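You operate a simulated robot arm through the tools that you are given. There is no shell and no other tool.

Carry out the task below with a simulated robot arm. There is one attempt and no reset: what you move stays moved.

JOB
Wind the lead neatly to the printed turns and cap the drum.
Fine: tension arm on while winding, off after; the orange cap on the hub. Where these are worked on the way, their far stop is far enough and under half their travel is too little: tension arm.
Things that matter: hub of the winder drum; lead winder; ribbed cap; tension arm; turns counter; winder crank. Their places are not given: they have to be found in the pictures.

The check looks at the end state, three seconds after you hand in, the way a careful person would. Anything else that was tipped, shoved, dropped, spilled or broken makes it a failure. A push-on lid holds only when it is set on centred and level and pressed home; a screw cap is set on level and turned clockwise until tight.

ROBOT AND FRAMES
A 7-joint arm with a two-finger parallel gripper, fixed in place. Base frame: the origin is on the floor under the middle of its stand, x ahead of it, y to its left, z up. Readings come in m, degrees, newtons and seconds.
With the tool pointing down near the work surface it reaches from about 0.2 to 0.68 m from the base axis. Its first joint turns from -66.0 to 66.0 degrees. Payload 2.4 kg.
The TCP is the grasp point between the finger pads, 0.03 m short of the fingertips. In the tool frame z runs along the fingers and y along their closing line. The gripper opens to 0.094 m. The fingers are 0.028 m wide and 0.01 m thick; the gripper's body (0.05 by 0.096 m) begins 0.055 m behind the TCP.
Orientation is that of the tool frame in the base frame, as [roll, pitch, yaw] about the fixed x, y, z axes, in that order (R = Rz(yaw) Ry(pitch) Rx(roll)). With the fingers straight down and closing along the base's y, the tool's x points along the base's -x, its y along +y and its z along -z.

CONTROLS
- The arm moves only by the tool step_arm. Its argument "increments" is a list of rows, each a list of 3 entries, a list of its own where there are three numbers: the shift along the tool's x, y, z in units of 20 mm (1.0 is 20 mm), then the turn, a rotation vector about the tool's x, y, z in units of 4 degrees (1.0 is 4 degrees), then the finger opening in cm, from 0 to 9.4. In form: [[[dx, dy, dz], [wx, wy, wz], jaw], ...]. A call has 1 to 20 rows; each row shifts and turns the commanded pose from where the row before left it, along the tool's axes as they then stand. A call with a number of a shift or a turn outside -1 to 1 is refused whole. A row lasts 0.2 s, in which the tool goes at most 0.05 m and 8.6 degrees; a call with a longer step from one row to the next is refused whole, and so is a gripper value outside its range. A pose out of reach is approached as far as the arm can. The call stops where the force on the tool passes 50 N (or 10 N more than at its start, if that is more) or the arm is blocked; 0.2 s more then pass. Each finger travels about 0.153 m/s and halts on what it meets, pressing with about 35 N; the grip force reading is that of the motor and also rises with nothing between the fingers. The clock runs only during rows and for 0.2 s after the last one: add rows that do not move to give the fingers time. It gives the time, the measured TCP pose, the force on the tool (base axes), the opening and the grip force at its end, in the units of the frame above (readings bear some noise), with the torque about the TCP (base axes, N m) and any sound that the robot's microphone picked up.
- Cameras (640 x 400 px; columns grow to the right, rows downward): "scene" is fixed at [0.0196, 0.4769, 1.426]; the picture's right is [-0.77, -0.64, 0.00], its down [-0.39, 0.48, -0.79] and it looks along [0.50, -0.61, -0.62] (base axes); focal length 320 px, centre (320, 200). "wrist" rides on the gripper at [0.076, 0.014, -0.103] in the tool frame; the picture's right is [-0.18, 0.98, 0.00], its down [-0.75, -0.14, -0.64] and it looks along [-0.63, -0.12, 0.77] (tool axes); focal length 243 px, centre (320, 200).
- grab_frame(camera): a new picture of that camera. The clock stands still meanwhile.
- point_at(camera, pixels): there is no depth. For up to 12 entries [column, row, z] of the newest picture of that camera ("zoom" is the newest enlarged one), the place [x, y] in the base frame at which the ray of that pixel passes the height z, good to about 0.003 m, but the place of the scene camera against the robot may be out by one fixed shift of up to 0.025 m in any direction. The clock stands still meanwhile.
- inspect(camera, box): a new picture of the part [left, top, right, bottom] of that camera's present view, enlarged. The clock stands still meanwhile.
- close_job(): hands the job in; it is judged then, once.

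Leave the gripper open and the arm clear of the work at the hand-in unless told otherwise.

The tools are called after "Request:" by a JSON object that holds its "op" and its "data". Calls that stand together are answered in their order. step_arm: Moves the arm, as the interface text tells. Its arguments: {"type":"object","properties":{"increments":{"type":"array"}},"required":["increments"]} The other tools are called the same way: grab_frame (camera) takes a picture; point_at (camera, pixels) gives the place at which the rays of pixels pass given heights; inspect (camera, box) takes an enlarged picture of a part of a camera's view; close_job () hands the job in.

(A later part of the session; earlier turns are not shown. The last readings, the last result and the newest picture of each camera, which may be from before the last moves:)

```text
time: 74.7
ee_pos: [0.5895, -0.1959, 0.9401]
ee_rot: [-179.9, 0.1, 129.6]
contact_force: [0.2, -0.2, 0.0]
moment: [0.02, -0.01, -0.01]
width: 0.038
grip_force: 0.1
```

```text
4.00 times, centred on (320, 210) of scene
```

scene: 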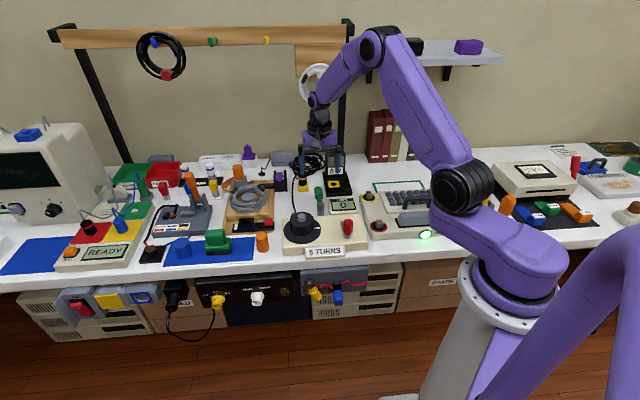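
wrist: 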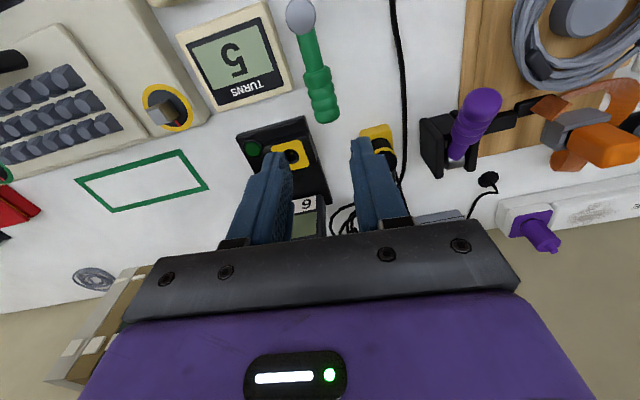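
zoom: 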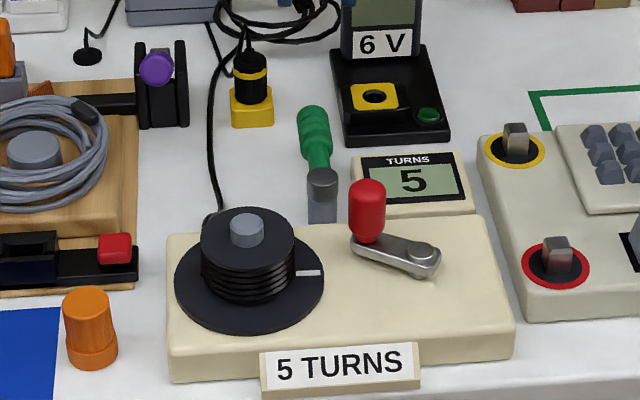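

The tension arm is off, counter 5, mark at start. Now the orange cap. I turn the hand back to the base axes and move left above hub and cap to examine both closely.

Request:
{"op": "step_arm", "data": {"increments": [[[0, 0, -0.3], [0, 0, -0.97], 6], [[0, 0, -0.3], [0, 0, -0.97], 6], [[0, 0, 0], [0, 0, -0.97], 6], [[0, 0, 0], [0, 0, -0.97], 6], [[0, 0, 0], [0, 0, -0.97], 6], [[0, 0, 0], [0, 0, -0.97], 6], [[0, 0, 0], [0, 0, -0.97], 6], [[0, 0, 0], [0, 0, -0.97], 6], [[0, 0, 0], [0, 0, -0.97], 6], [[0, 0, 0], [0, 0, -0.97], 6], [[0, 0, 0], [0, 0, -0.97], 6], [[0, 0, 0], [0, 0, -0.97], 6], [[0, 0, 0], [0, 0, -0.97], 6], [[0, 0, 0], [0, 0, 0], 6]]}}

Request:
{"op": "step_arm", "data": {"increments": [[[0.46, 0.94, 0], [0, 0, 0], 9], [[0.46, 0.94, 0], [0, 0, 0], 9], [[0.46, 0.94, 0], [0, 0, 0], 9], [[0.46, 0.94, 0], [0, 0, 0], 9], [[0.46, 0.94, 0], [0, 0, 0], 9], [[0.46, 0.94, 0], [0, 0, 0], 9], [[0.46, 0.94, 0], [0, 0, 0], 9], [[0.46, 0.94, 0], [0, 0, 0], 9], [[0.46, 0.94, 0], [0, 0, 0], 9], [[0.46, 0.94, 0], [0, 0, 0], 9], [[0.46, 0.94, 0], [0, 0, 0], 9], [[0.46, 0.94, 0], [0, 0, 0], 9], [[0, 0, 0], [0, 0, 0], 9]]}}

Request:
{"op": "grab_frame", "data": {"camera": "wrist"}}

Request:
{"op": "inspect", "data": {"camera": "wrist", "box": [240, 40, 400, 220]}}

Request:
{"op": "inspect", "data": {"camera": "scene", "box": [250, 205, 330, 255]}}

```text
time: 77.7
ee_pos: [0.5918, -0.1967, 0.9508]
ee_rot: [180.0, 0.0, -179.9]
contact_force: [-0.2, 0.8, 0.2]
moment: [0.01, -0.01, -0.03]
width: 0.0599
grip_force: 0.1
```

```text
time: 80.5
ee_pos: [0.4818, 0.0304, 0.951]
ee_rot: [180.0, 0.0, -179.9]
contact_force: [-0.7, 0.2, 0.9]
moment: [-0.04, 0.0, 0.0]
width: 0.0899
grip_force: 0.1
```

```text
taken
```

wrist: 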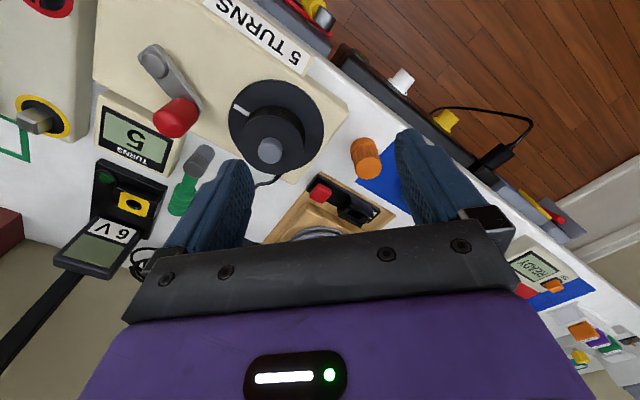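

```text
2.22 times, centred on (320, 130) of wrist
```

zoom: 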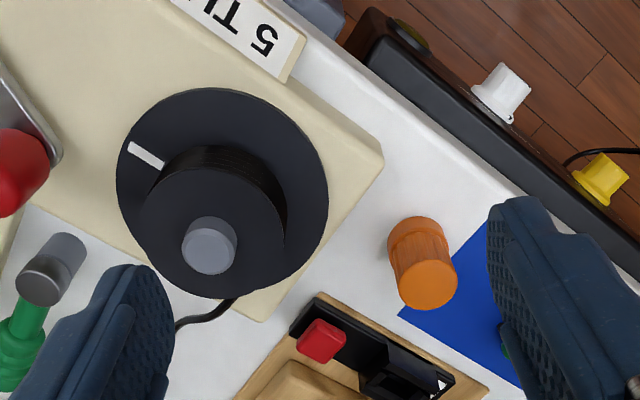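

```text
8.00 times, centred on (290, 230) of scene
```

zoom: 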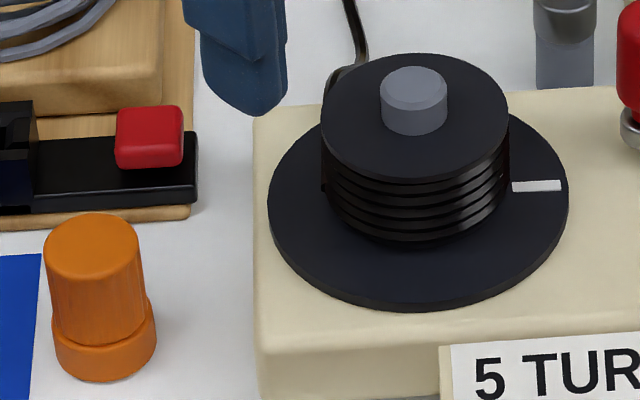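

The cap is ribbed with a collar, open side down presumably; the hub is a smooth grey peg with a chamfer. I'll take rays of the cap top (369,168), cap base (363,142) and hub top (270,152).

Request:
{"op": "point_at", "data": {"camera": "wrist", "pixels": [[369, 168, 0.78], [369, 168, 0.79], [369, 168, 0.8], [363, 143, 0.74], [363, 143, 0.75], [270, 152, 0.82], [270, 152, 0.83], [270, 152, 0.84], [356, 181, 0.74]]}}

```text
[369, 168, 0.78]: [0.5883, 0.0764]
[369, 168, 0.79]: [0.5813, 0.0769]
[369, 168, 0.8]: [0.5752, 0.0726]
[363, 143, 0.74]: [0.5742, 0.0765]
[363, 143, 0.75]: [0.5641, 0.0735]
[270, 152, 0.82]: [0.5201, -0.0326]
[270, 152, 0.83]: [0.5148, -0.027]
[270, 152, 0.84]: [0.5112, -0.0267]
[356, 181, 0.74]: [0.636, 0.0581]
```

Cap top ≈ (0.585, 0.0755, 0.785); hub top ≈ (0.513, -0.027, 0.835). I move above the cap with a 6 cm opening and take a closer look before going down.

Request:
{"op": "step_arm", "data": {"increments": [[[-0.95, 0.45, 0.5], [0, 0, 0], 6.5], [[-0.95, 0.45, 0.5], [0, 0, 0], 6.5], [[-0.95, 0.45, 0.5], [0, 0, 0], 6.5], [[-0.95, 0.45, 0.5], [0, 0, 0], 6.5], [[-0.95, 0.45, 0.5], [0, 0, 0], 6.5], [[0, 0, 0.6], [0, 0, 0], 6.5], [[0, 0, 0.6], [0, 0, 0], 6.5], [[0, 0, 0], [0, 0, 0], 6.5]]}}

Request:
{"op": "grab_frame", "data": {"camera": "wrist"}}

Request:
{"op": "inspect", "data": {"camera": "wrist", "box": [240, 40, 400, 200]}}

Request:
{"op": "inspect", "data": {"camera": "scene", "box": [230, 190, 330, 260]}}

```text
time: 82.3
ee_pos: [0.5756, 0.076, 0.8767]
ee_rot: [180.0, -0.1, -179.9]
contact_force: [-0.1, 0.3, -0.7]
moment: [-0.04, 0.01, -0.01]
width: 0.065
grip_force: 0.2
```

```text
taken
```

wrist: 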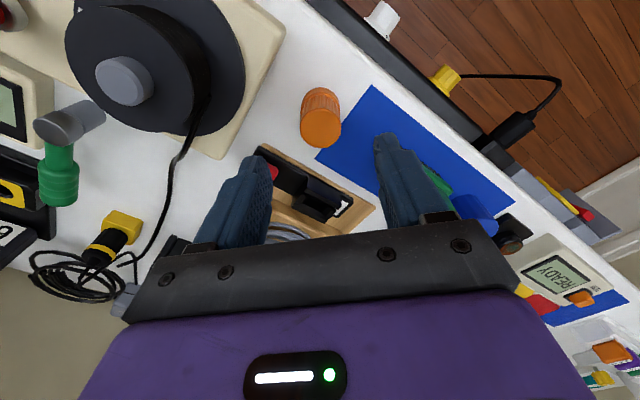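

```text
2.50 times, centred on (320, 120) of wrist
```

zoom: 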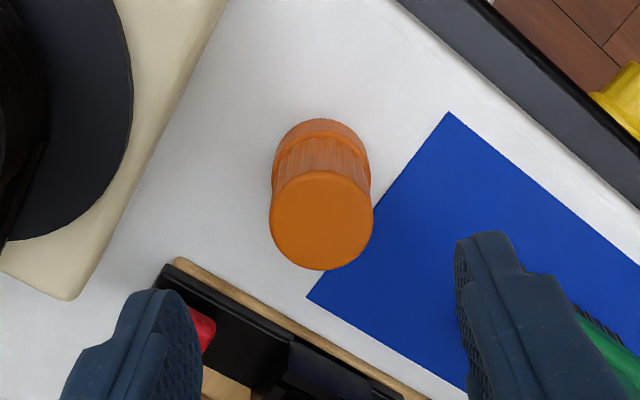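

```text
5.71 times, centred on (280, 225) of scene
```

zoom: 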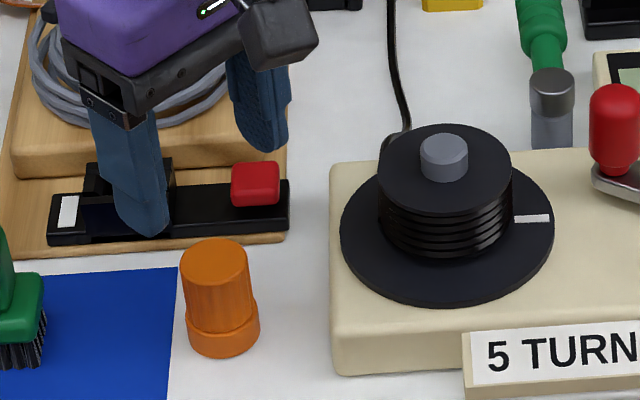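

Cap top centre at (320,128). Cross-checking with rays at a few heights.

Request:
{"op": "point_at", "data": {"camera": "wrist", "pixels": [[320, 128, 0.775], [320, 128, 0.785], [320, 128, 0.795], [320, 88, 0.74], [320, 102, 0.74]]}}

```text
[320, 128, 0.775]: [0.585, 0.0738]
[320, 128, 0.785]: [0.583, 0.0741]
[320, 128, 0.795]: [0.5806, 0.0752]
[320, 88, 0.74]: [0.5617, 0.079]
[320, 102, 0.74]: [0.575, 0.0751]
```

Cap axis ≈ (0.583, 0.0745). I centre over it and descend with open jaws to TCP z≈0.79, so the tips end just above the collar.

Request:
{"op": "step_arm", "data": {"increments": [[[-0.36, -0.07, 0], [0, 0, 0], 6.5], [[0, 0, 0.8], [0, 0, 0], 6.5], [[0, 0, 0.8], [0, 0, 0], 6.5], [[0, 0, 0.8], [0, 0, 0], 6.5], [[0, 0, 0.8], [0, 0, 0], 6.5], [[0, 0, 0.8], [0, 0, 0], 6.5], [[0, 0, 0.3], [0, 0, 0], 6.5], [[0, 0, 0], [0, 0, 0], 6.5]]}}

Request:
{"op": "grab_frame", "data": {"camera": "wrist"}}

Request:
{"op": "inspect", "data": {"camera": "scene", "box": [230, 190, 330, 260]}}

```text
time: 84.1
ee_pos: [0.5816, 0.0726, 0.7915]
ee_rot: [180.0, 0.0, -179.9]
contact_force: [-0.5, -0.1, 0.5]
moment: [0.0, 0.01, -0.01]
width: 0.0649
grip_force: 0.0
```

```text
taken
```

wrist: 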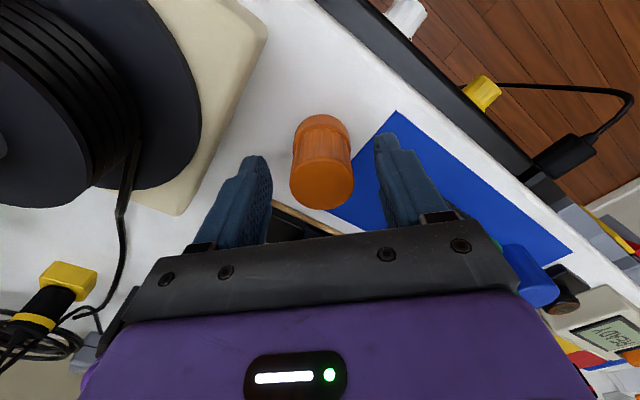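

```text
5.71 times, centred on (280, 225) of scene
```

zoom: 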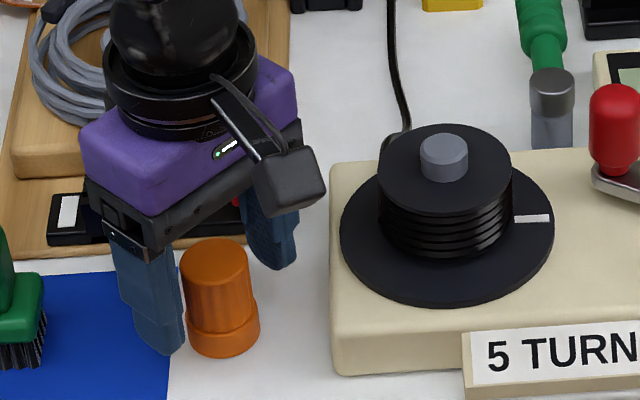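

Cap top at (322,183) agrees with the TCP (320,180). I close the fingers on it.

Request:
{"op": "step_arm", "data": {"increments": [[[0, 0, 0], [0, 0, 0], 5], [[0, 0, 0], [0, 0, 0], 4.2], [[0, 0, 0], [0, 0, 0], 3.4], [[0, 0, 0], [0, 0, 0], 2.6], [[0, 0, 0], [0, 0, 0], 2.6]]}}

Request:
{"op": "grab_frame", "data": {"camera": "wrist"}}

Request:
{"op": "inspect", "data": {"camera": "scene", "box": [230, 190, 330, 260]}}

```text
time: 85.3
ee_pos: [0.5823, 0.0742, 0.791]
ee_rot: [179.9, -0.1, -179.8]
contact_force: [-0.4, 7.5, 0.6]
moment: [0.21, -0.01, 0.0]
width: 0.0321
grip_force: 35.1
```

```text
taken
```

wrist: 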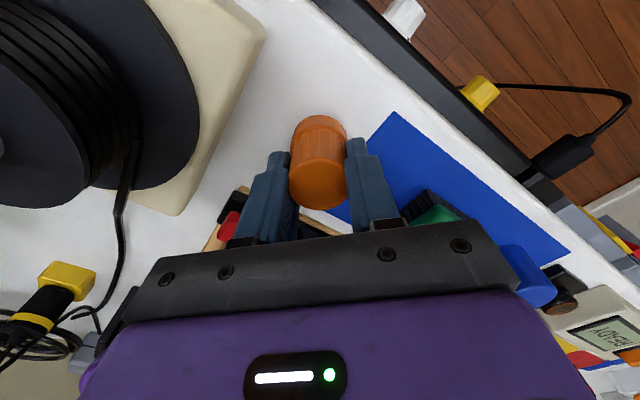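

```text
5.71 times, centred on (280, 225) of scene
```

zoom: 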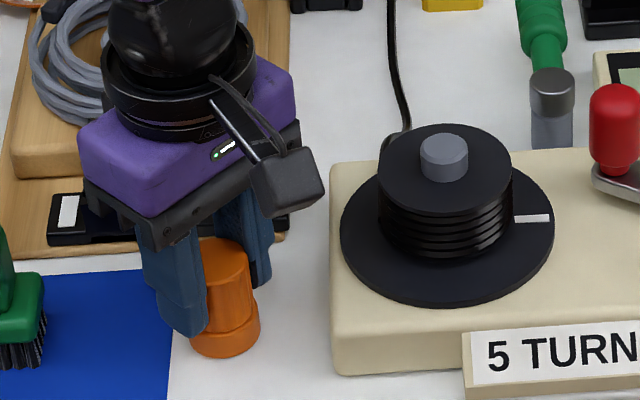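

Gripped at 32 mm width. I wait a moment and lift 2 cm slowly, watching the force.

Request:
{"op": "step_arm", "data": {"increments": [[[0, 0, 0], [0, 0, 0], 2.6], [[0, 0, -0.3], [0, 0, 0], 2.6], [[0, 0, -0.3], [0, 0, 0], 2.6], [[0, 0, -0.4], [0, 0, 0], 2.6], [[0, 0, 0], [0, 0, 0], 2.6]]}}

Request:
{"op": "grab_frame", "data": {"camera": "wrist"}}

Request:
{"op": "inspect", "data": {"camera": "scene", "box": [230, 190, 330, 260]}}

```text
time: 86.5
ee_pos: [0.5823, 0.072, 0.811]
ee_rot: [-179.9, -0.1, 180.0]
contact_force: [-0.6, 0.2, -1.5]
moment: [-0.02, 0.02, 0.01]
width: 0.0321
grip_force: 34.9
```

```text
taken
```

wrist: 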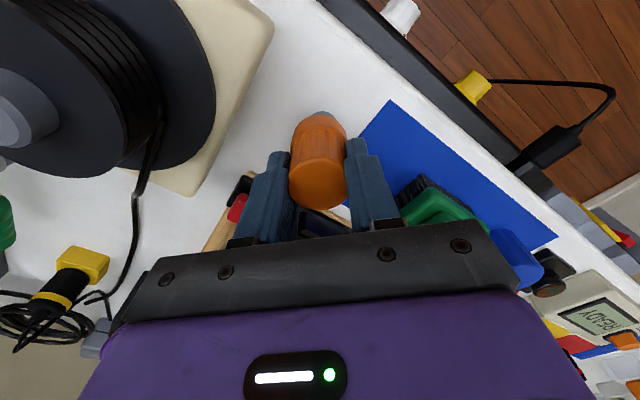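

```text
5.71 times, centred on (280, 225) of scene
```

zoom: 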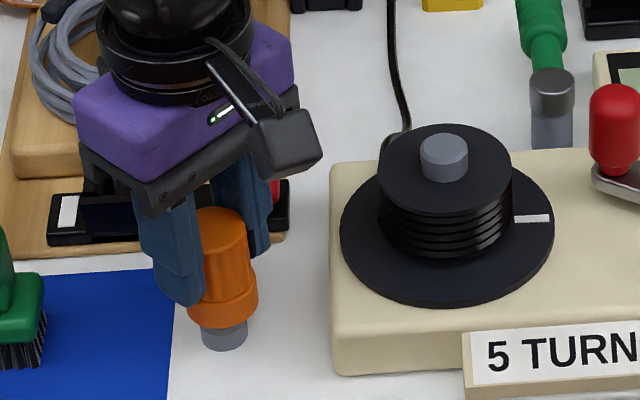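

Under the cap there is a grey parking peg on the table; the cap came off it easily and is held level. I lift to z≈0.93 and move toward the hub, keeping 7 cm to the left for a clear look at the hub.

Request:
{"op": "step_arm", "data": {"increments": [[[0, 0, -0.9], [0, 0, 0], 2.6], [[0, 0, -0.9], [0, 0, 0], 2.6], [[0, 0, -0.9], [0, 0, 0], 2.6], [[0, 0, -0.9], [0, 0, 0], 2.6], [[0, 0, -0.9], [0, 0, 0], 2.6], [[0, 0, -0.9], [0, 0, 0], 2.6], [[0.7, -0.5, 0], [0, 0, 0], 2.6], [[0.7, -0.5, 0], [0, 0, 0], 2.6], [[0.7, -0.5, 0], [0, 0, 0], 2.6], [[0.7, 0, 0], [0, 0, 0], 2.6], [[0.7, 0, 0], [0, 0, 0], 2.6], [[0, 0, 0], [0, 0, 0], 2.6]]}}

Request:
{"op": "grab_frame", "data": {"camera": "wrist"}}

Request:
{"op": "inspect", "data": {"camera": "wrist", "box": [180, 60, 380, 220]}}

Request:
{"op": "inspect", "data": {"camera": "scene", "box": [230, 180, 330, 260]}}

```text
time: 89.1
ee_pos: [0.5109, 0.0421, 0.9204]
ee_rot: [-180.0, -0.1, -179.9]
contact_force: [-0.1, -0.2, -0.2]
moment: [0.04, -0.01, 0.01]
width: 0.0324
grip_force: 34.5
```

```text
taken
```

wrist: 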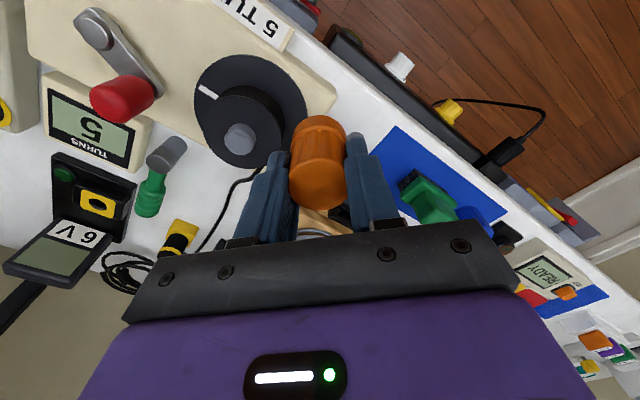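

```text
2.50 times, centred on (280, 140) of wrist
```

zoom: 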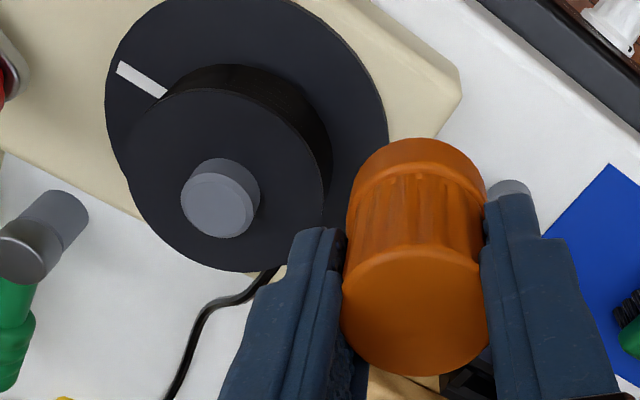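

```text
5.00 times, centred on (280, 220) of scene
```

zoom: 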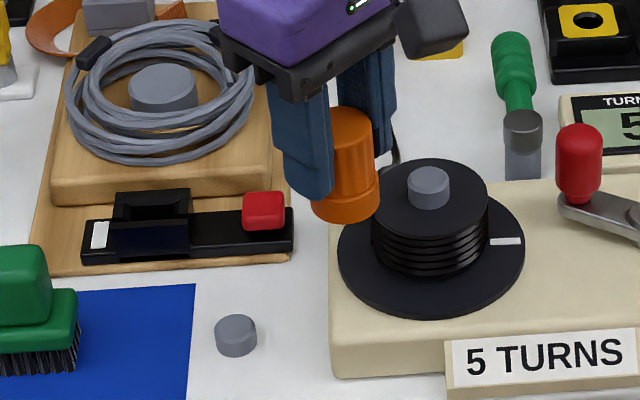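

The peg on the table is now exposed, so peg and hub can be measured the same way. First read the hub ray here (239,142), then shift left to see the peg clearly.

Request:
{"op": "point_at", "data": {"camera": "wrist", "pixels": [[239, 142, 0.83], [239, 142, 0.835], [239, 142, 0.84], [239.5, 142.5, 0.835], [238.5, 141.5, 0.835]]}}

Request:
{"op": "step_arm", "data": {"increments": [[[-0.325, 0.9, 0], [0, 0, 0], 2.6], [[-0.325, 0.9, 0], [0, 0, 0], 2.6], [[-0.325, 0.9, 0], [0, 0, 0], 2.6], [[-0.325, 0.9, 0], [0, 0, 0], 2.6], [[-0.325, 0.9, 0], [0, 0, 0], 2.6], [[-0.325, 0.9, 0], [0, 0, 0], 2.6], [[0, 0, 0], [0, 0, 0], 2.6]]}}

Request:
{"op": "inspect", "data": {"camera": "wrist", "box": [180, 60, 380, 220]}}

Request:
{"op": "grab_frame", "data": {"camera": "wrist"}}

```text
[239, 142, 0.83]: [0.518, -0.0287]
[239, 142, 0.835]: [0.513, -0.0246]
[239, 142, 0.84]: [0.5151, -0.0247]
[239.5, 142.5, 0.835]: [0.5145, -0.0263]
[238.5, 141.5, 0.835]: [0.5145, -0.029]
```

```text
time: 90.7
ee_pos: [0.5514, 0.1514, 0.9209]
ee_rot: [-180.0, -0.1, -179.9]
contact_force: [0.0, 0.0, -1.4]
moment: [0.0, 0.03, 0.0]
width: 0.0323
grip_force: 34.7
```

```text
2.50 times, centred on (280, 140) of wrist
```

zoom: 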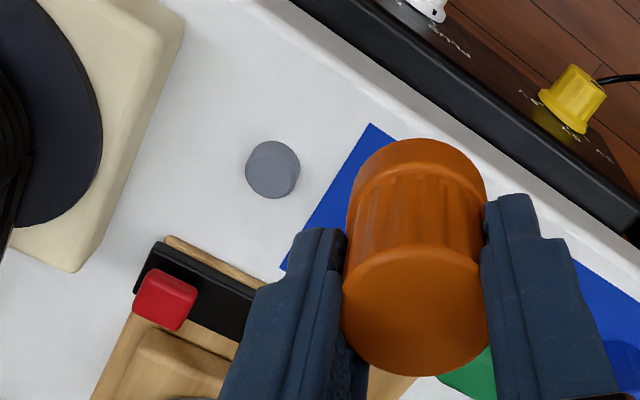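

```text
taken
```

wrist: 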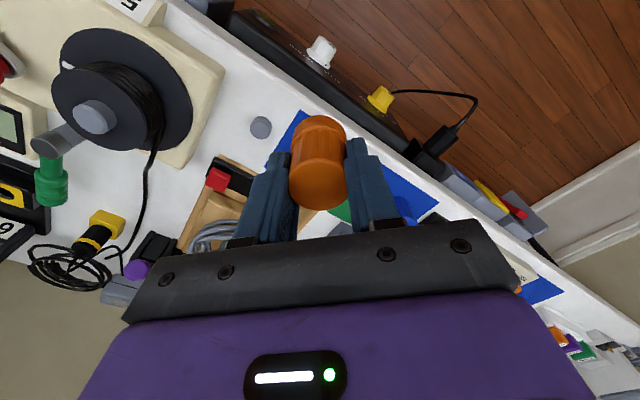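

Hub ≈ (0.5147, -0.027), same diameter as the peg (≈25.6 mm). Peg ≈ (0.580, 0.0745), so the cap sits about centred in the hand. I move above the hub at z≈0.92 and check alignment with the scene camera.

Request:
{"op": "step_arm", "data": {"increments": [[[0.1845, -0.892, 0], [0, 0, 0], 2.6], [[0.1845, -0.892, 0], [0, 0, 0], 2.6], [[0.1845, -0.892, 0], [0, 0, 0], 2.6], [[0.1845, -0.892, 0], [0, 0, 0], 2.6], [[0.1845, -0.892, 0], [0, 0, 0], 2.6], [[0.1845, -0.892, 0], [0, 0, 0], 2.6], [[0.1845, -0.892, 0], [0, 0, 0], 2.6], [[0.1845, -0.892, 0], [0, 0, 0], 2.6], [[0.1845, -0.892, 0], [0, 0, 0], 2.6], [[0.1845, -0.892, 0], [0, 0, 0], 2.6], [[0, 0, 0], [0, 0, 0], 2.6]]}}

Request:
{"op": "inspect", "data": {"camera": "scene", "box": [260, 180, 340, 240]}}

Request:
{"op": "grab_frame", "data": {"camera": "wrist"}}

```text
time: 93.1
ee_pos: [0.5137, -0.0283, 0.9198]
ee_rot: [-180.0, 0.0, -179.8]
contact_force: [0.3, -1.0, 0.2]
moment: [0.01, 0.0, 0.0]
width: 0.032
grip_force: 34.3
```

```text
6.67 times, centred on (300, 210) of scene
```

zoom: 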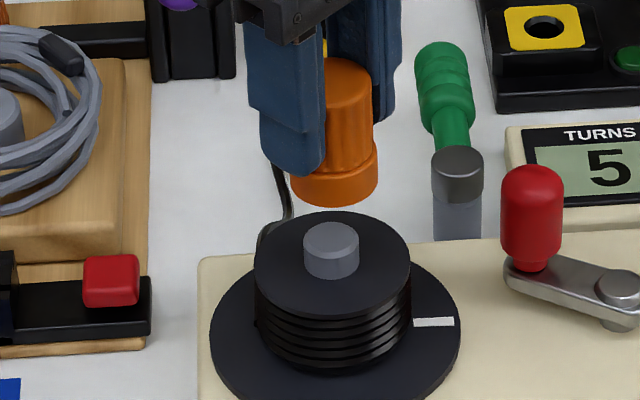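

```text
taken
```

wrist: 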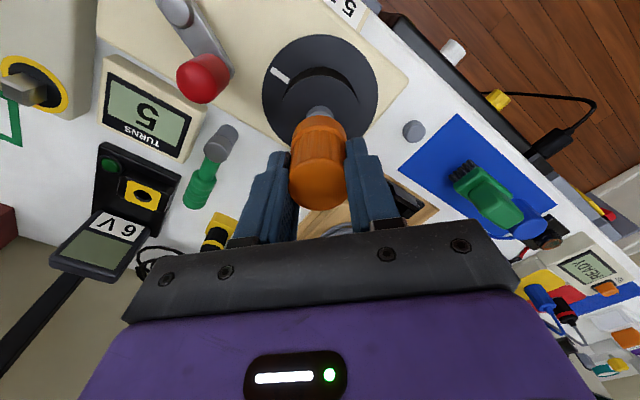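

I compare more closely: zooming on cap collar and hub.

Request:
{"op": "inspect", "data": {"camera": "scene", "box": [280, 195, 324, 225]}}

Request:
{"op": "inspect", "data": {"camera": "wrist", "box": [250, 60, 390, 220]}}

```text
13.33 times, centred on (302, 210) of scene
```

zoom: 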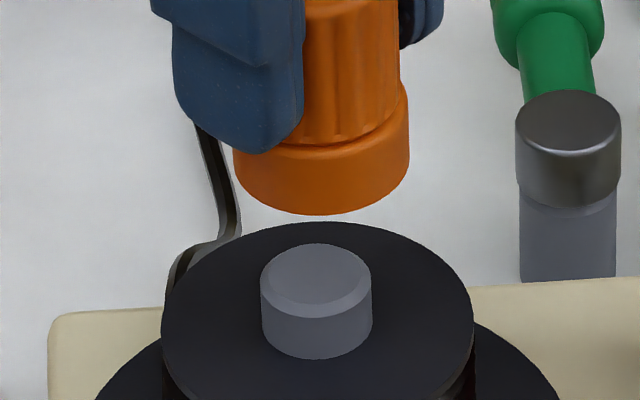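

```text
2.50 times, centred on (320, 140) of wrist
```

zoom: 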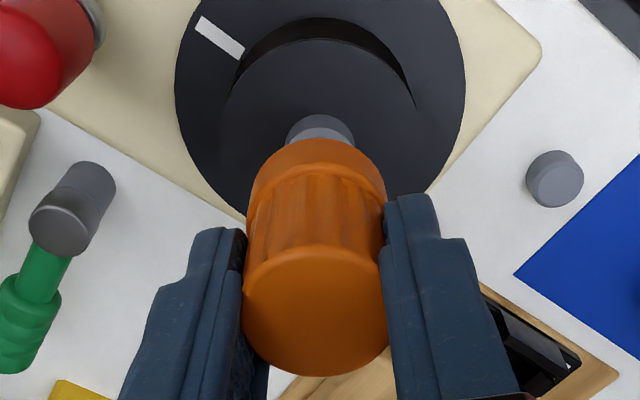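

From the scene zoom the cap is about 2.2 mm too far right, from the wrist view about 1 mm low in y; together that is a shift of +2.5 mm in x and +0.5 mm in y. I apply it and descend 2.2 cm, then check again.

Request:
{"op": "step_arm", "data": {"increments": [[[-0.125, 0.025, 0], [0, 0, 0], 2.6], [[0, 0, 0.55], [0, 0, 0], 2.6], [[0, 0, 0.55], [0, 0, 0], 2.6], [[0, 0, 0], [0, 0, 0], 2.6]]}}

Request:
{"op": "inspect", "data": {"camera": "scene", "box": [280, 195, 324, 225]}}

Request:
{"op": "inspect", "data": {"camera": "wrist", "box": [250, 60, 390, 220]}}

```text
time: 94.1
ee_pos: [0.5159, -0.0276, 0.8975]
ee_rot: [-180.0, 0.0, -179.9]
contact_force: [-0.3, -0.1, -1.1]
moment: [0.03, -0.03, 0.0]
width: 0.032
grip_force: 35.0
```

```text
13.33 times, centred on (302, 210) of scene
```

zoom: 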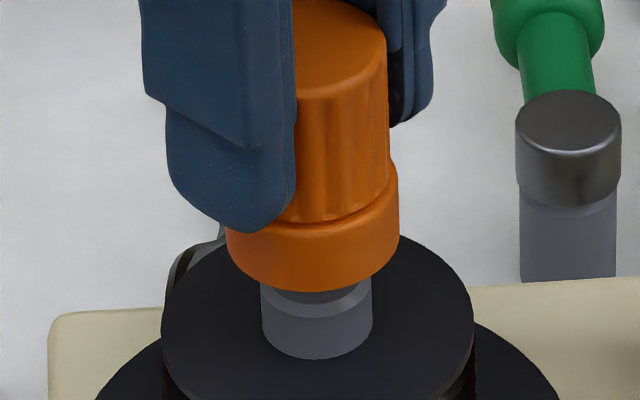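

```text
2.50 times, centred on (320, 140) of wrist
```

zoom: 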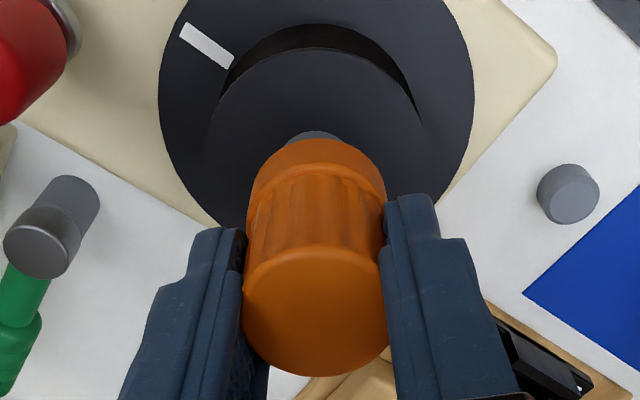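

Alignment is now within about 0.5 mm in both views. I lower slowly, 3 mm per row, watching force and height.

Request:
{"op": "step_arm", "data": {"increments": [[[0, 0, 0.15], [0, 0, 0], 2.6], [[0, 0, 0.15], [0, 0, 0], 2.6], [[0, 0, 0.15], [0, 0, 0], 2.6], [[0, 0, 0.15], [0, 0, 0], 2.6]]}}

Request:
{"op": "inspect", "data": {"camera": "scene", "box": [280, 195, 324, 225]}}

```text
time: 95.1
ee_pos: [0.5178, -0.0267, 0.8857]
ee_rot: [-180.0, 0.0, -179.9]
contact_force: [-0.2, -0.3, 0.0]
moment: [0.01, 0.01, 0.01]
width: 0.0322
grip_force: 35.1
```

```text
13.33 times, centred on (302, 210) of scene
```

zoom: 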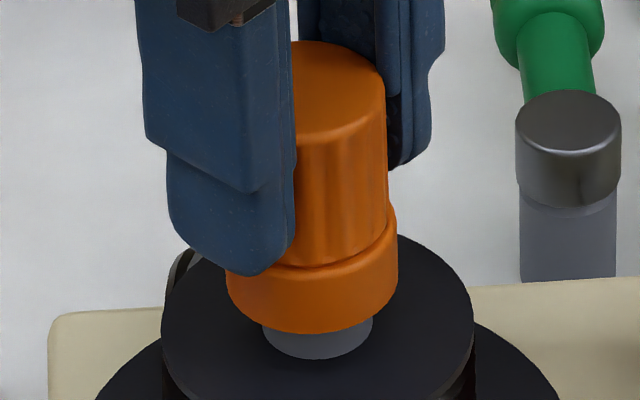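

No contact yet. Continue down with a tiny correction.

Request:
{"op": "step_arm", "data": {"increments": [[[0.018, -0.015, 0.1], [0, 0, 0], 2.6], [[0, 0, 0.1], [0, 0, 0], 2.6], [[0, 0, 0.1], [0, 0, 0], 2.6]]}}

Request:
{"op": "inspect", "data": {"camera": "scene", "box": [280, 195, 324, 225]}}

```text
time: 95.9
ee_pos: [0.5172, -0.0269, 0.88]
ee_rot: [-180.0, -0.1, -179.9]
contact_force: [-0.6, -0.9, 5.0]
moment: [0.0, 0.18, -0.01]
width: 0.0319
grip_force: 35.2
```

```text
13.33 times, centred on (302, 210) of scene
```

zoom: 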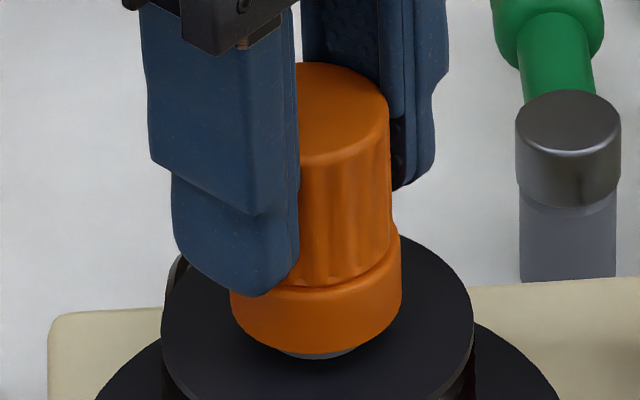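

First touch: 5 N at TCP z=0.880. I go on in 1 mm steps to see whether it slides on or rests on the rim.

Request:
{"op": "step_arm", "data": {"increments": [[[0, 0, 0.05], [0, 0, 0], 2.6], [[0, 0, 0.05], [0, 0, 0], 2.6]]}}

Request:
{"op": "step_arm", "data": {"increments": [[[0, 0, 0.05], [0, 0, 0], 2.6], [[0, 0, 0.05], [0, 0, 0], 2.6]]}}

Request:
{"op": "inspect", "data": {"camera": "scene", "box": [280, 195, 324, 225]}}

```text
time: 96.5
ee_pos: [0.517, -0.027, 0.8784]
ee_rot: [180.0, 0.1, -179.8]
contact_force: [1.6, 0.5, 5.0]
moment: [0.04, 0.1, 0.05]
width: 0.0323
grip_force: 35.0
```

```text
time: 97.1
ee_pos: [0.5181, -0.028, 0.8771]
ee_rot: [-180.0, 0.0, -179.9]
contact_force: [3.0, 0.0, 5.2]
moment: [-0.02, -0.06, -0.02]
width: 0.0323
grip_force: 34.9
```

```text
13.33 times, centred on (302, 210) of scene
```

zoom: 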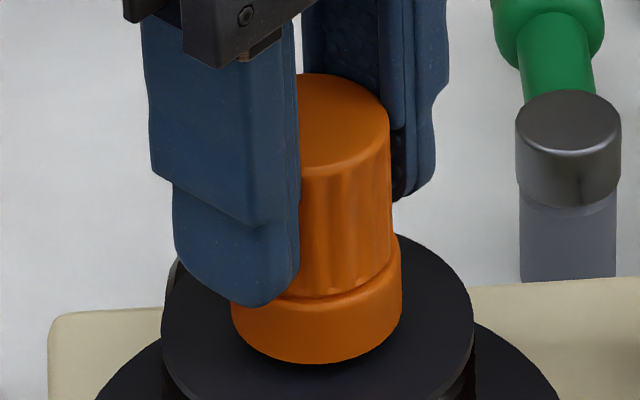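

It slides on with a steady ~5 N, so it's on the hub and centred. The picture suggests about 5 mm still to go. I keep pressing down.

Request:
{"op": "step_arm", "data": {"increments": [[[0, 0, 0.05], [0, 0, 0], 2.6], [[0, 0, 0.05], [0, 0, 0], 2.6], [[0, 0, 0.05], [0, 0, 0], 2.6]]}}

Request:
{"op": "inspect", "data": {"camera": "scene", "box": [280, 195, 324, 225]}}

```text
time: 97.9
ee_pos: [0.5183, -0.0279, 0.874]
ee_rot: [-179.9, 0.1, -180.0]
contact_force: [7.2, -8.1, 9.2]
moment: [-0.08, -0.13, -0.01]
width: 0.0321
grip_force: 34.9
```

```text
13.33 times, centred on (302, 210) of scene
```

zoom: 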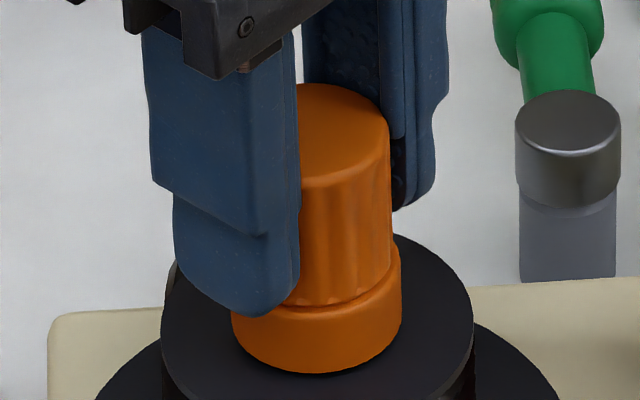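

Lateral forces (+7, -8 N) show the hub axis is a little to +x, -y of the hand. I ease 1 mm that way and press on.

Request:
{"op": "step_arm", "data": {"increments": [[[-0.05, -0.05, 0], [0, 0, 0], 2.6], [[0, 0, 0.05], [0, 0, 0], 2.6], [[0, 0, 0.05], [0, 0, 0], 2.6]]}}

Request:
{"op": "inspect", "data": {"camera": "scene", "box": [280, 195, 324, 225]}}

```text
time: 98.7
ee_pos: [0.5178, -0.0275, 0.871]
ee_rot: [-180.0, 0.0, -179.9]
contact_force: [-2.6, -7.1, 32.2]
moment: [-0.13, 0.06, 0.01]
width: 0.0322
grip_force: 34.8
```

```text
13.33 times, centred on (302, 210) of scene
```

zoom: 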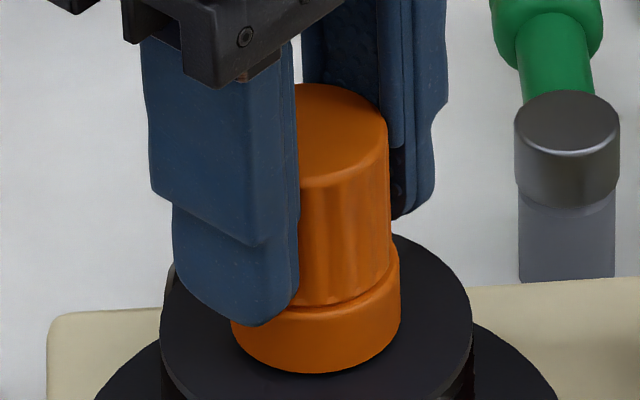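

The downward force rose to 32 N and the cap stopped; the collar's lower ellipse centre (row ≈322) coincides with the hub's foot (row ≈323), so it's down on the drum. I relax, open the jaws and lift to look at it.

Request:
{"op": "step_arm", "data": {"increments": [[[0, 0, -0.15], [0, 0, 0], 2.6], [[0, 0, 0], [0, 0, 0], 3.6], [[0, 0, 0], [0, 0, 0], 5], [[0, 0, 0], [0, 0, 0], 6.5], [[0, 0, -0.5], [0, 0, 0], 6.5], [[0, 0, -0.9], [0, 0, 0], 6.5], [[0, 0, -0.9], [0, 0, 0], 6.5], [[0, 0, -0.9], [0, 0, 0], 6.5], [[0, 0, 0], [0, 0, 0], 6.5]]}}

Request:
{"op": "inspect", "data": {"camera": "scene", "box": [280, 195, 324, 225]}}

Request:
{"op": "grab_frame", "data": {"camera": "wrist"}}

Request:
{"op": "inspect", "data": {"camera": "scene", "box": [250, 180, 370, 260]}}

```text
time: 100.7
ee_pos: [0.5185, -0.0277, 0.9374]
ee_rot: [180.0, -0.1, -179.9]
contact_force: [0.5, -0.1, -0.5]
moment: [0.05, 0.02, 0.02]
width: 0.0654
grip_force: 0.0
```

```text
13.33 times, centred on (302, 210) of scene
```

zoom: 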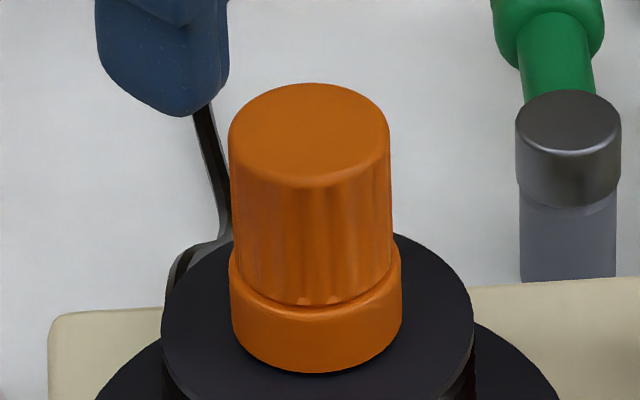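

```text
taken
```

wrist: 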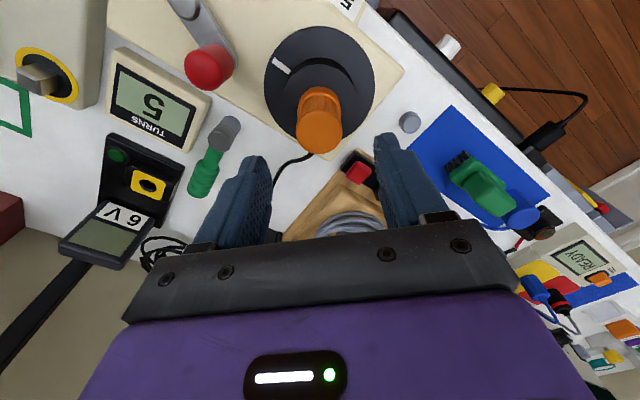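

```text
5.00 times, centred on (310, 220) of scene
```

zoom: 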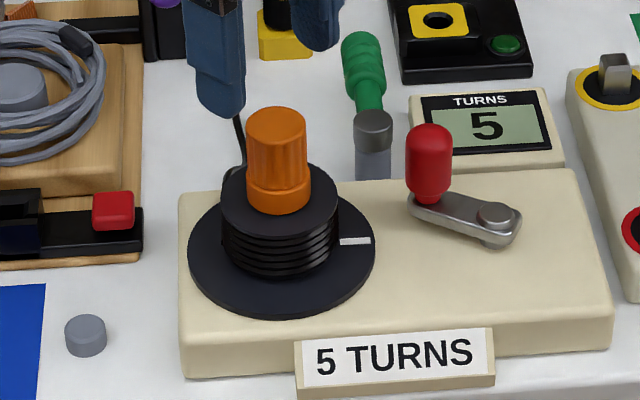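

The cap stands level on the hub; counter 5, mark unchanged, tension arm off. To be sure it's pressed home, I close the fingers and press on its top centre.

Request:
{"op": "step_arm", "data": {"increments": [[[0.1, 0, 0], [0, 0, 0], 3], [[0, 0, 0], [0, 0, 0], 0], [[0, 0, 0], [0, 0, 0], 0], [[0, 0, 0.8], [0, 0, 0], 0], [[0, 0, 0.6], [0, 0, 0], 0], [[0, 0, 0.2], [0, 0, 0], 0], [[0, 0, 0.1], [0, 0, 0], 0]]}}

Request:
{"op": "inspect", "data": {"camera": "scene", "box": [280, 195, 324, 225]}}

Request:
{"op": "grab_frame", "data": {"camera": "wrist"}}

```text
time: 102.3
ee_pos: [0.5164, -0.0265, 0.9062]
ee_rot: [-180.0, 0.0, -180.0]
contact_force: [-12.4, 1.4, 36.1]
moment: [0.02, 0.44, -0.01]
width: 0.0
grip_force: 33.2
```

```text
13.33 times, centred on (302, 210) of scene
```

zoom: 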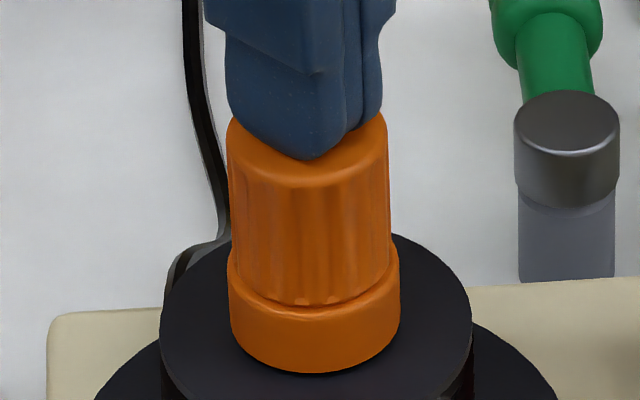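

```text
taken
```

wrist: 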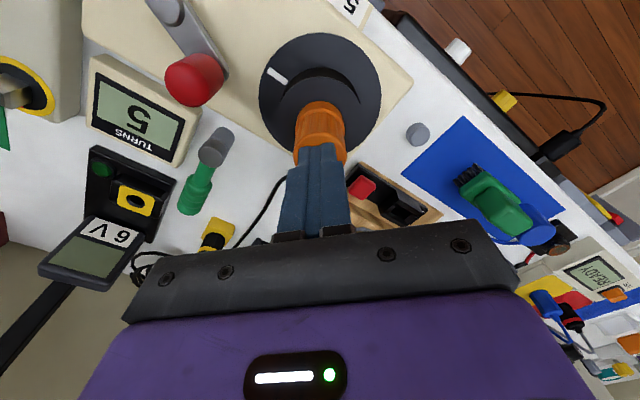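

36 N on top and the cap doesn't move: it is at its stop. One slightly firmer press, then I lift away.

Request:
{"op": "step_arm", "data": {"increments": [[[-0.08, 0, 0.04], [0, 0, 0], 0], [[0, 0, 0], [0, 0, 0], 0]]}}

Request:
{"op": "step_arm", "data": {"increments": [[[0, 0, -0.5], [0, 0, 0], 0], [[0, 0, -0.9], [0, 0, 0], 0], [[0, 0, -0.9], [0, 0, 0], 0], [[0, 0, -0.9], [0, 0, 0], 3], [[0, 0, -0.9], [0, 0, 0], 6], [[0.9, 0.5, 0], [0, 0, 0], 9], [[0.9, 0.5, 0], [0, 0, 0], 9], [[0.9, 0.5, 0], [0, 0, 0], 9], [[0.9, 0.5, -0.5], [0, 0, 0], 9], [[0.9, 0.5, -0.5], [0, 0, 0], 9], [[0.9, 0.5, -0.5], [0, 0, 0], 9], [[0, 0, 0], [0, 0, 0], 9]]}}

Request:
{"op": "inspect", "data": {"camera": "scene", "box": [280, 195, 324, 225]}}

Request:
{"op": "inspect", "data": {"camera": "scene", "box": [240, 170, 400, 260]}}

Request:
{"op": "grab_frame", "data": {"camera": "wrist"}}

Request:
{"op": "grab_frame", "data": {"camera": "scene"}}

```text
time: 102.7
ee_pos: [0.518, -0.028, 0.9062]
ee_rot: [180.0, -0.1, -179.9]
contact_force: [-6.6, 0.0, 15.6]
moment: [0.01, 0.19, -0.02]
width: 0.0001
grip_force: 32.5
stopped in row 1: the force on the tool passed its limit at 54 N (the readings are from after the stop); the commanded pose is now the measured one
```

```text
time: 105.3
ee_pos: [0.4097, 0.0319, 1.0188]
ee_rot: [-179.9, 0.1, -179.9]
contact_force: [-1.0, -0.2, -0.2]
moment: [0.01, 0.0, -0.01]
width: 0.0901
grip_force: 0.0
```

```text
13.33 times, centred on (302, 210) of scene
```

zoom: 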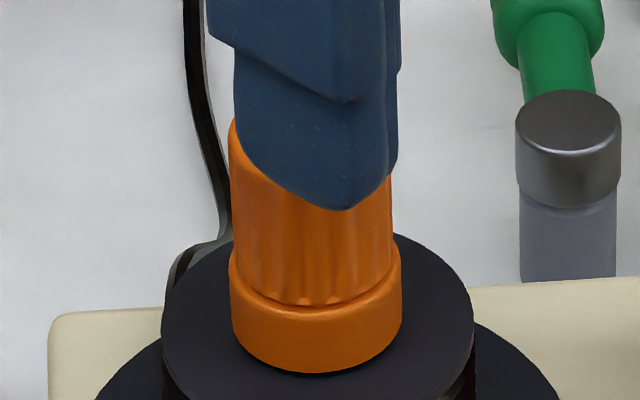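

```text
4.00 times, centred on (320, 215) of scene
```

zoom: 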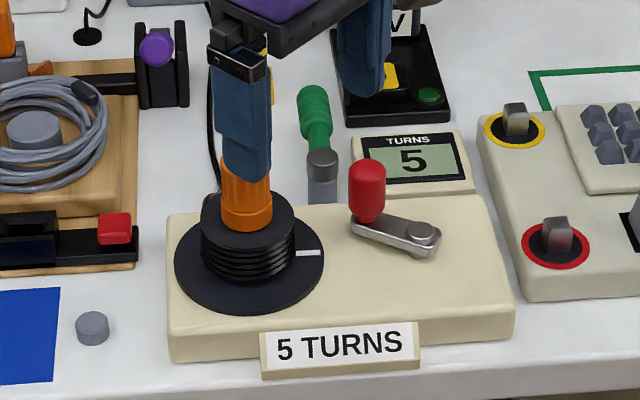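

```text
taken
```

wrist: 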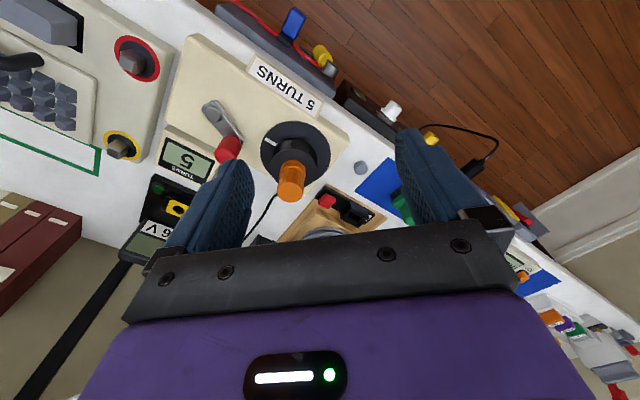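

```text
taken
```

scene: 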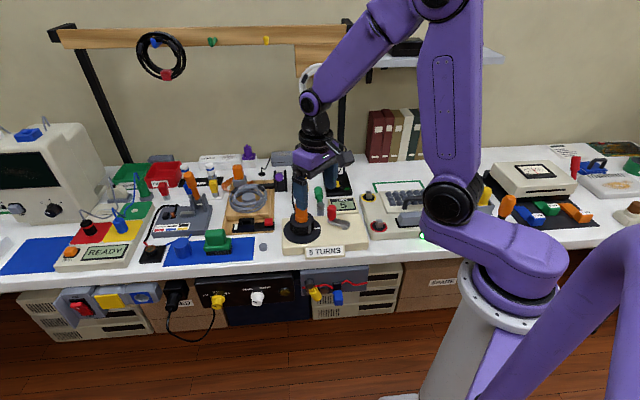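

Everything looks right. As a last check that the cap really holds (push-on, not merely resting), I'll grip it once more and give a gentle upward pull of 1–2 mm command, reading the force.

Request:
{"op": "step_arm", "data": {"increments": [[[-0.9, -0.495, 0.5], [0, 0, 0], 6.5], [[-0.9, -0.495, 0.5], [0, 0, 0], 6.5], [[-0.9, -0.495, 0.5], [0, 0, 0], 6.5], [[-0.9, -0.495, 0.5], [0, 0, 0], 6.5], [[-0.9, -0.495, 0.5], [0, 0, 0], 6.5], [[-0.9, -0.495, 0.5], [0, 0, 0], 6.5], [[0, 0, 0], [0, 0, 0], 6.5]]}}

Request:
{"op": "inspect", "data": {"camera": "wrist", "box": [250, 60, 390, 220]}}

Request:
{"op": "inspect", "data": {"camera": "scene", "box": [280, 190, 330, 230]}}

```text
time: 106.9
ee_pos: [0.5172, -0.0263, 0.9563]
ee_rot: [180.0, 0.0, -180.0]
contact_force: [0.0, 0.5, -0.8]
moment: [0.01, 0.03, 0.01]
width: 0.0648
grip_force: 0.0
```

```text
2.50 times, centred on (320, 140) of wrist
```

zoom: 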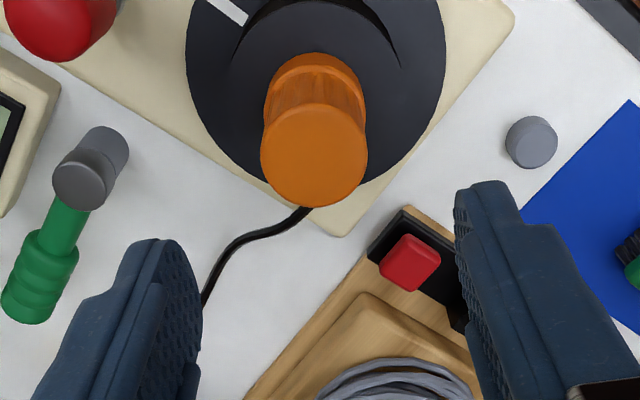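

```text
10.00 times, centred on (305, 210) of scene
```

zoom: 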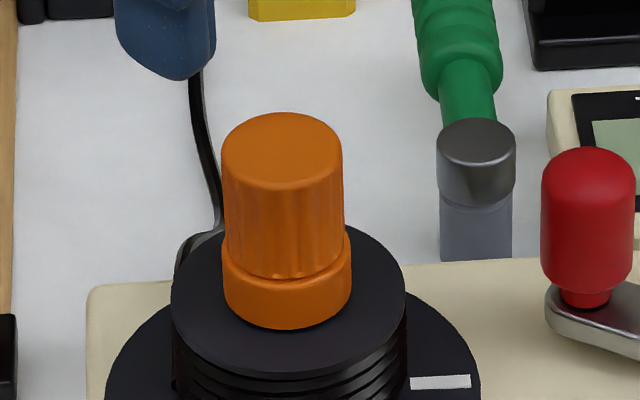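

Centred over the cap. Descend to TCP z≈0.878, close, then pull up lightly.

Request:
{"op": "step_arm", "data": {"increments": [[[0, -0.05, 0.9], [0, 0, 0], 6.5], [[0, 0, 0.9], [0, 0, 0], 6.5], [[0, 0, 0.9], [0, 0, 0], 6.5], [[0, 0, 0.9], [0, 0, 0], 6.5], [[0, 0, 0.3], [0, 0, 0], 5], [[0, 0, 0], [0, 0, 0], 3.5], [[0, 0, 0], [0, 0, 0], 2.6], [[0, 0, 0], [0, 0, 0], 2.6], [[0, 0, 0], [0, 0, 0], 2.6]]}}

Request:
{"op": "step_arm", "data": {"increments": [[[0, 0, -0.05], [0, 0, 0], 2.6], [[0, 0, 0], [0, 0, 0], 2.6]]}}

Request:
{"op": "inspect", "data": {"camera": "scene", "box": [280, 195, 324, 225]}}

```text
time: 108.9
ee_pos: [0.5174, -0.0279, 0.8787]
ee_rot: [180.0, 0.0, -179.9]
contact_force: [0.5, 4.1, -2.8]
moment: [0.12, -0.09, -0.01]
width: 0.032
grip_force: 34.7
```

```text
time: 109.5
ee_pos: [0.5169, -0.0279, 0.8802]
ee_rot: [-179.9, -0.1, -180.0]
contact_force: [0.3, 5.9, -5.2]
moment: [0.11, -0.23, 0.01]
width: 0.0318
grip_force: 34.8
```

```text
13.33 times, centred on (302, 210) of scene
```

zoom: 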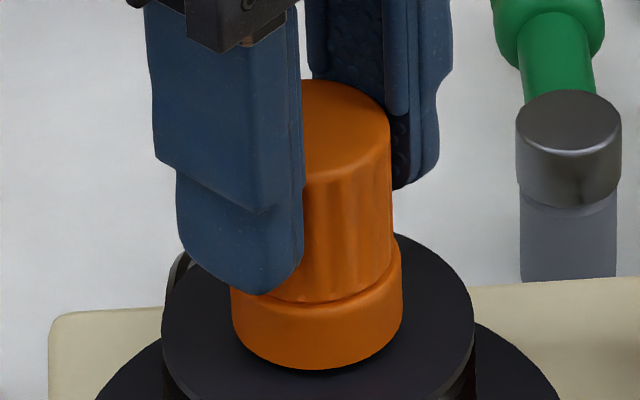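

The cap resists the pull with about 5 N of friction and moved only about 1 mm: a push-on friction fit. I press it back home with the grip, then release.

Request:
{"op": "step_arm", "data": {"increments": [[[0, -0.03, 0.05], [0, 0, 0], 2.6], [[0, 0, 0.07], [0, 0, 0], 2.6], [[0, 0, 0.07], [0, 0, 0], 2.6], [[0, 0, 0.07], [0, 0, 0], 2.6]]}}

Request:
{"op": "inspect", "data": {"camera": "scene", "box": [280, 195, 324, 225]}}

```text
time: 110.5
ee_pos: [0.5181, -0.0286, 0.8775]
ee_rot: [-180.0, 0.2, 180.0]
contact_force: [-8.2, 12.6, 31.0]
moment: [0.26, 0.1, -0.03]
width: 0.0325
grip_force: 34.7
```

```text
13.33 times, centred on (302, 210) of scene
```

zoom: 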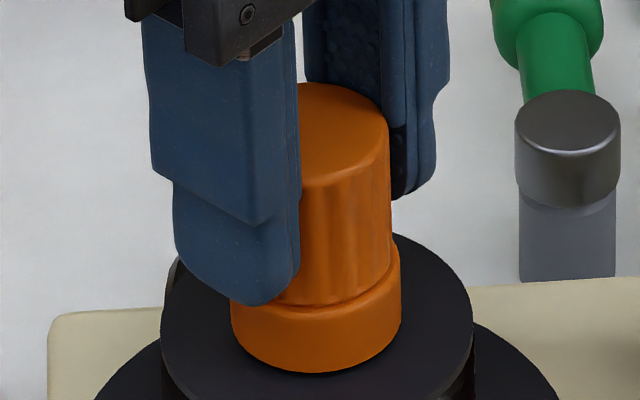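

Back down on the drum at 31 N. I relax the load and side forces, open, lift a little, and press once more on top with closed fingers at the centre.

Request:
{"op": "step_arm", "data": {"increments": [[[0.04, 0.06, -0.12], [0, 0, 0], 2.6], [[0, 0, 0], [0, 0, 0], 3.6], [[0, 0, 0], [0, 0, 0], 5], [[0, 0, 0], [0, 0, 0], 6.5], [[0, 0, -0.5], [0, 0, 0], 6.5], [[0, 0, -0.9], [0, 0, 0], 6.5], [[0, 0, -0.9], [0, 0, 0], 6.5], [[0, 0, -0.9], [0, 0, 0], 4], [[0, 0, 0], [0, 0, 0], 0], [[0, 0, 0], [0, 0, 0], 0]]}}

Request:
{"op": "inspect", "data": {"camera": "scene", "box": [280, 195, 324, 225]}}

Request:
{"op": "inspect", "data": {"camera": "wrist", "box": [250, 60, 390, 220]}}

```text
time: 112.7
ee_pos: [0.5164, -0.0282, 0.9424]
ee_rot: [180.0, 0.0, -179.9]
contact_force: [-0.1, 0.0, 0.3]
moment: [0.04, 0.01, 0.02]
width: 0.0001
grip_force: 33.6
```

```text
13.33 times, centred on (302, 210) of scene
```

zoom: 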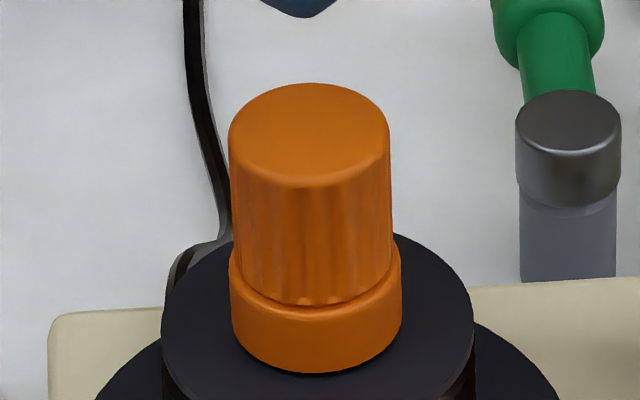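

```text
2.50 times, centred on (320, 140) of wrist
```

zoom: 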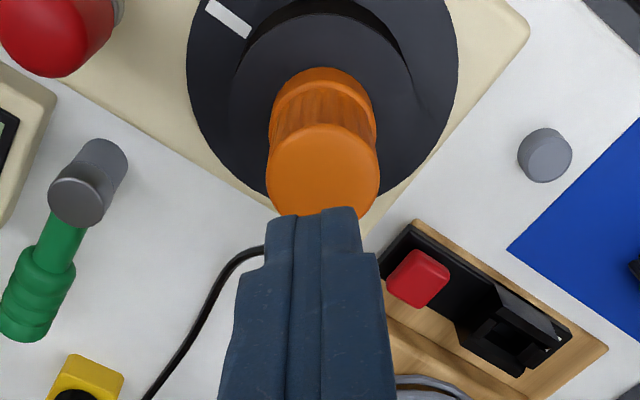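

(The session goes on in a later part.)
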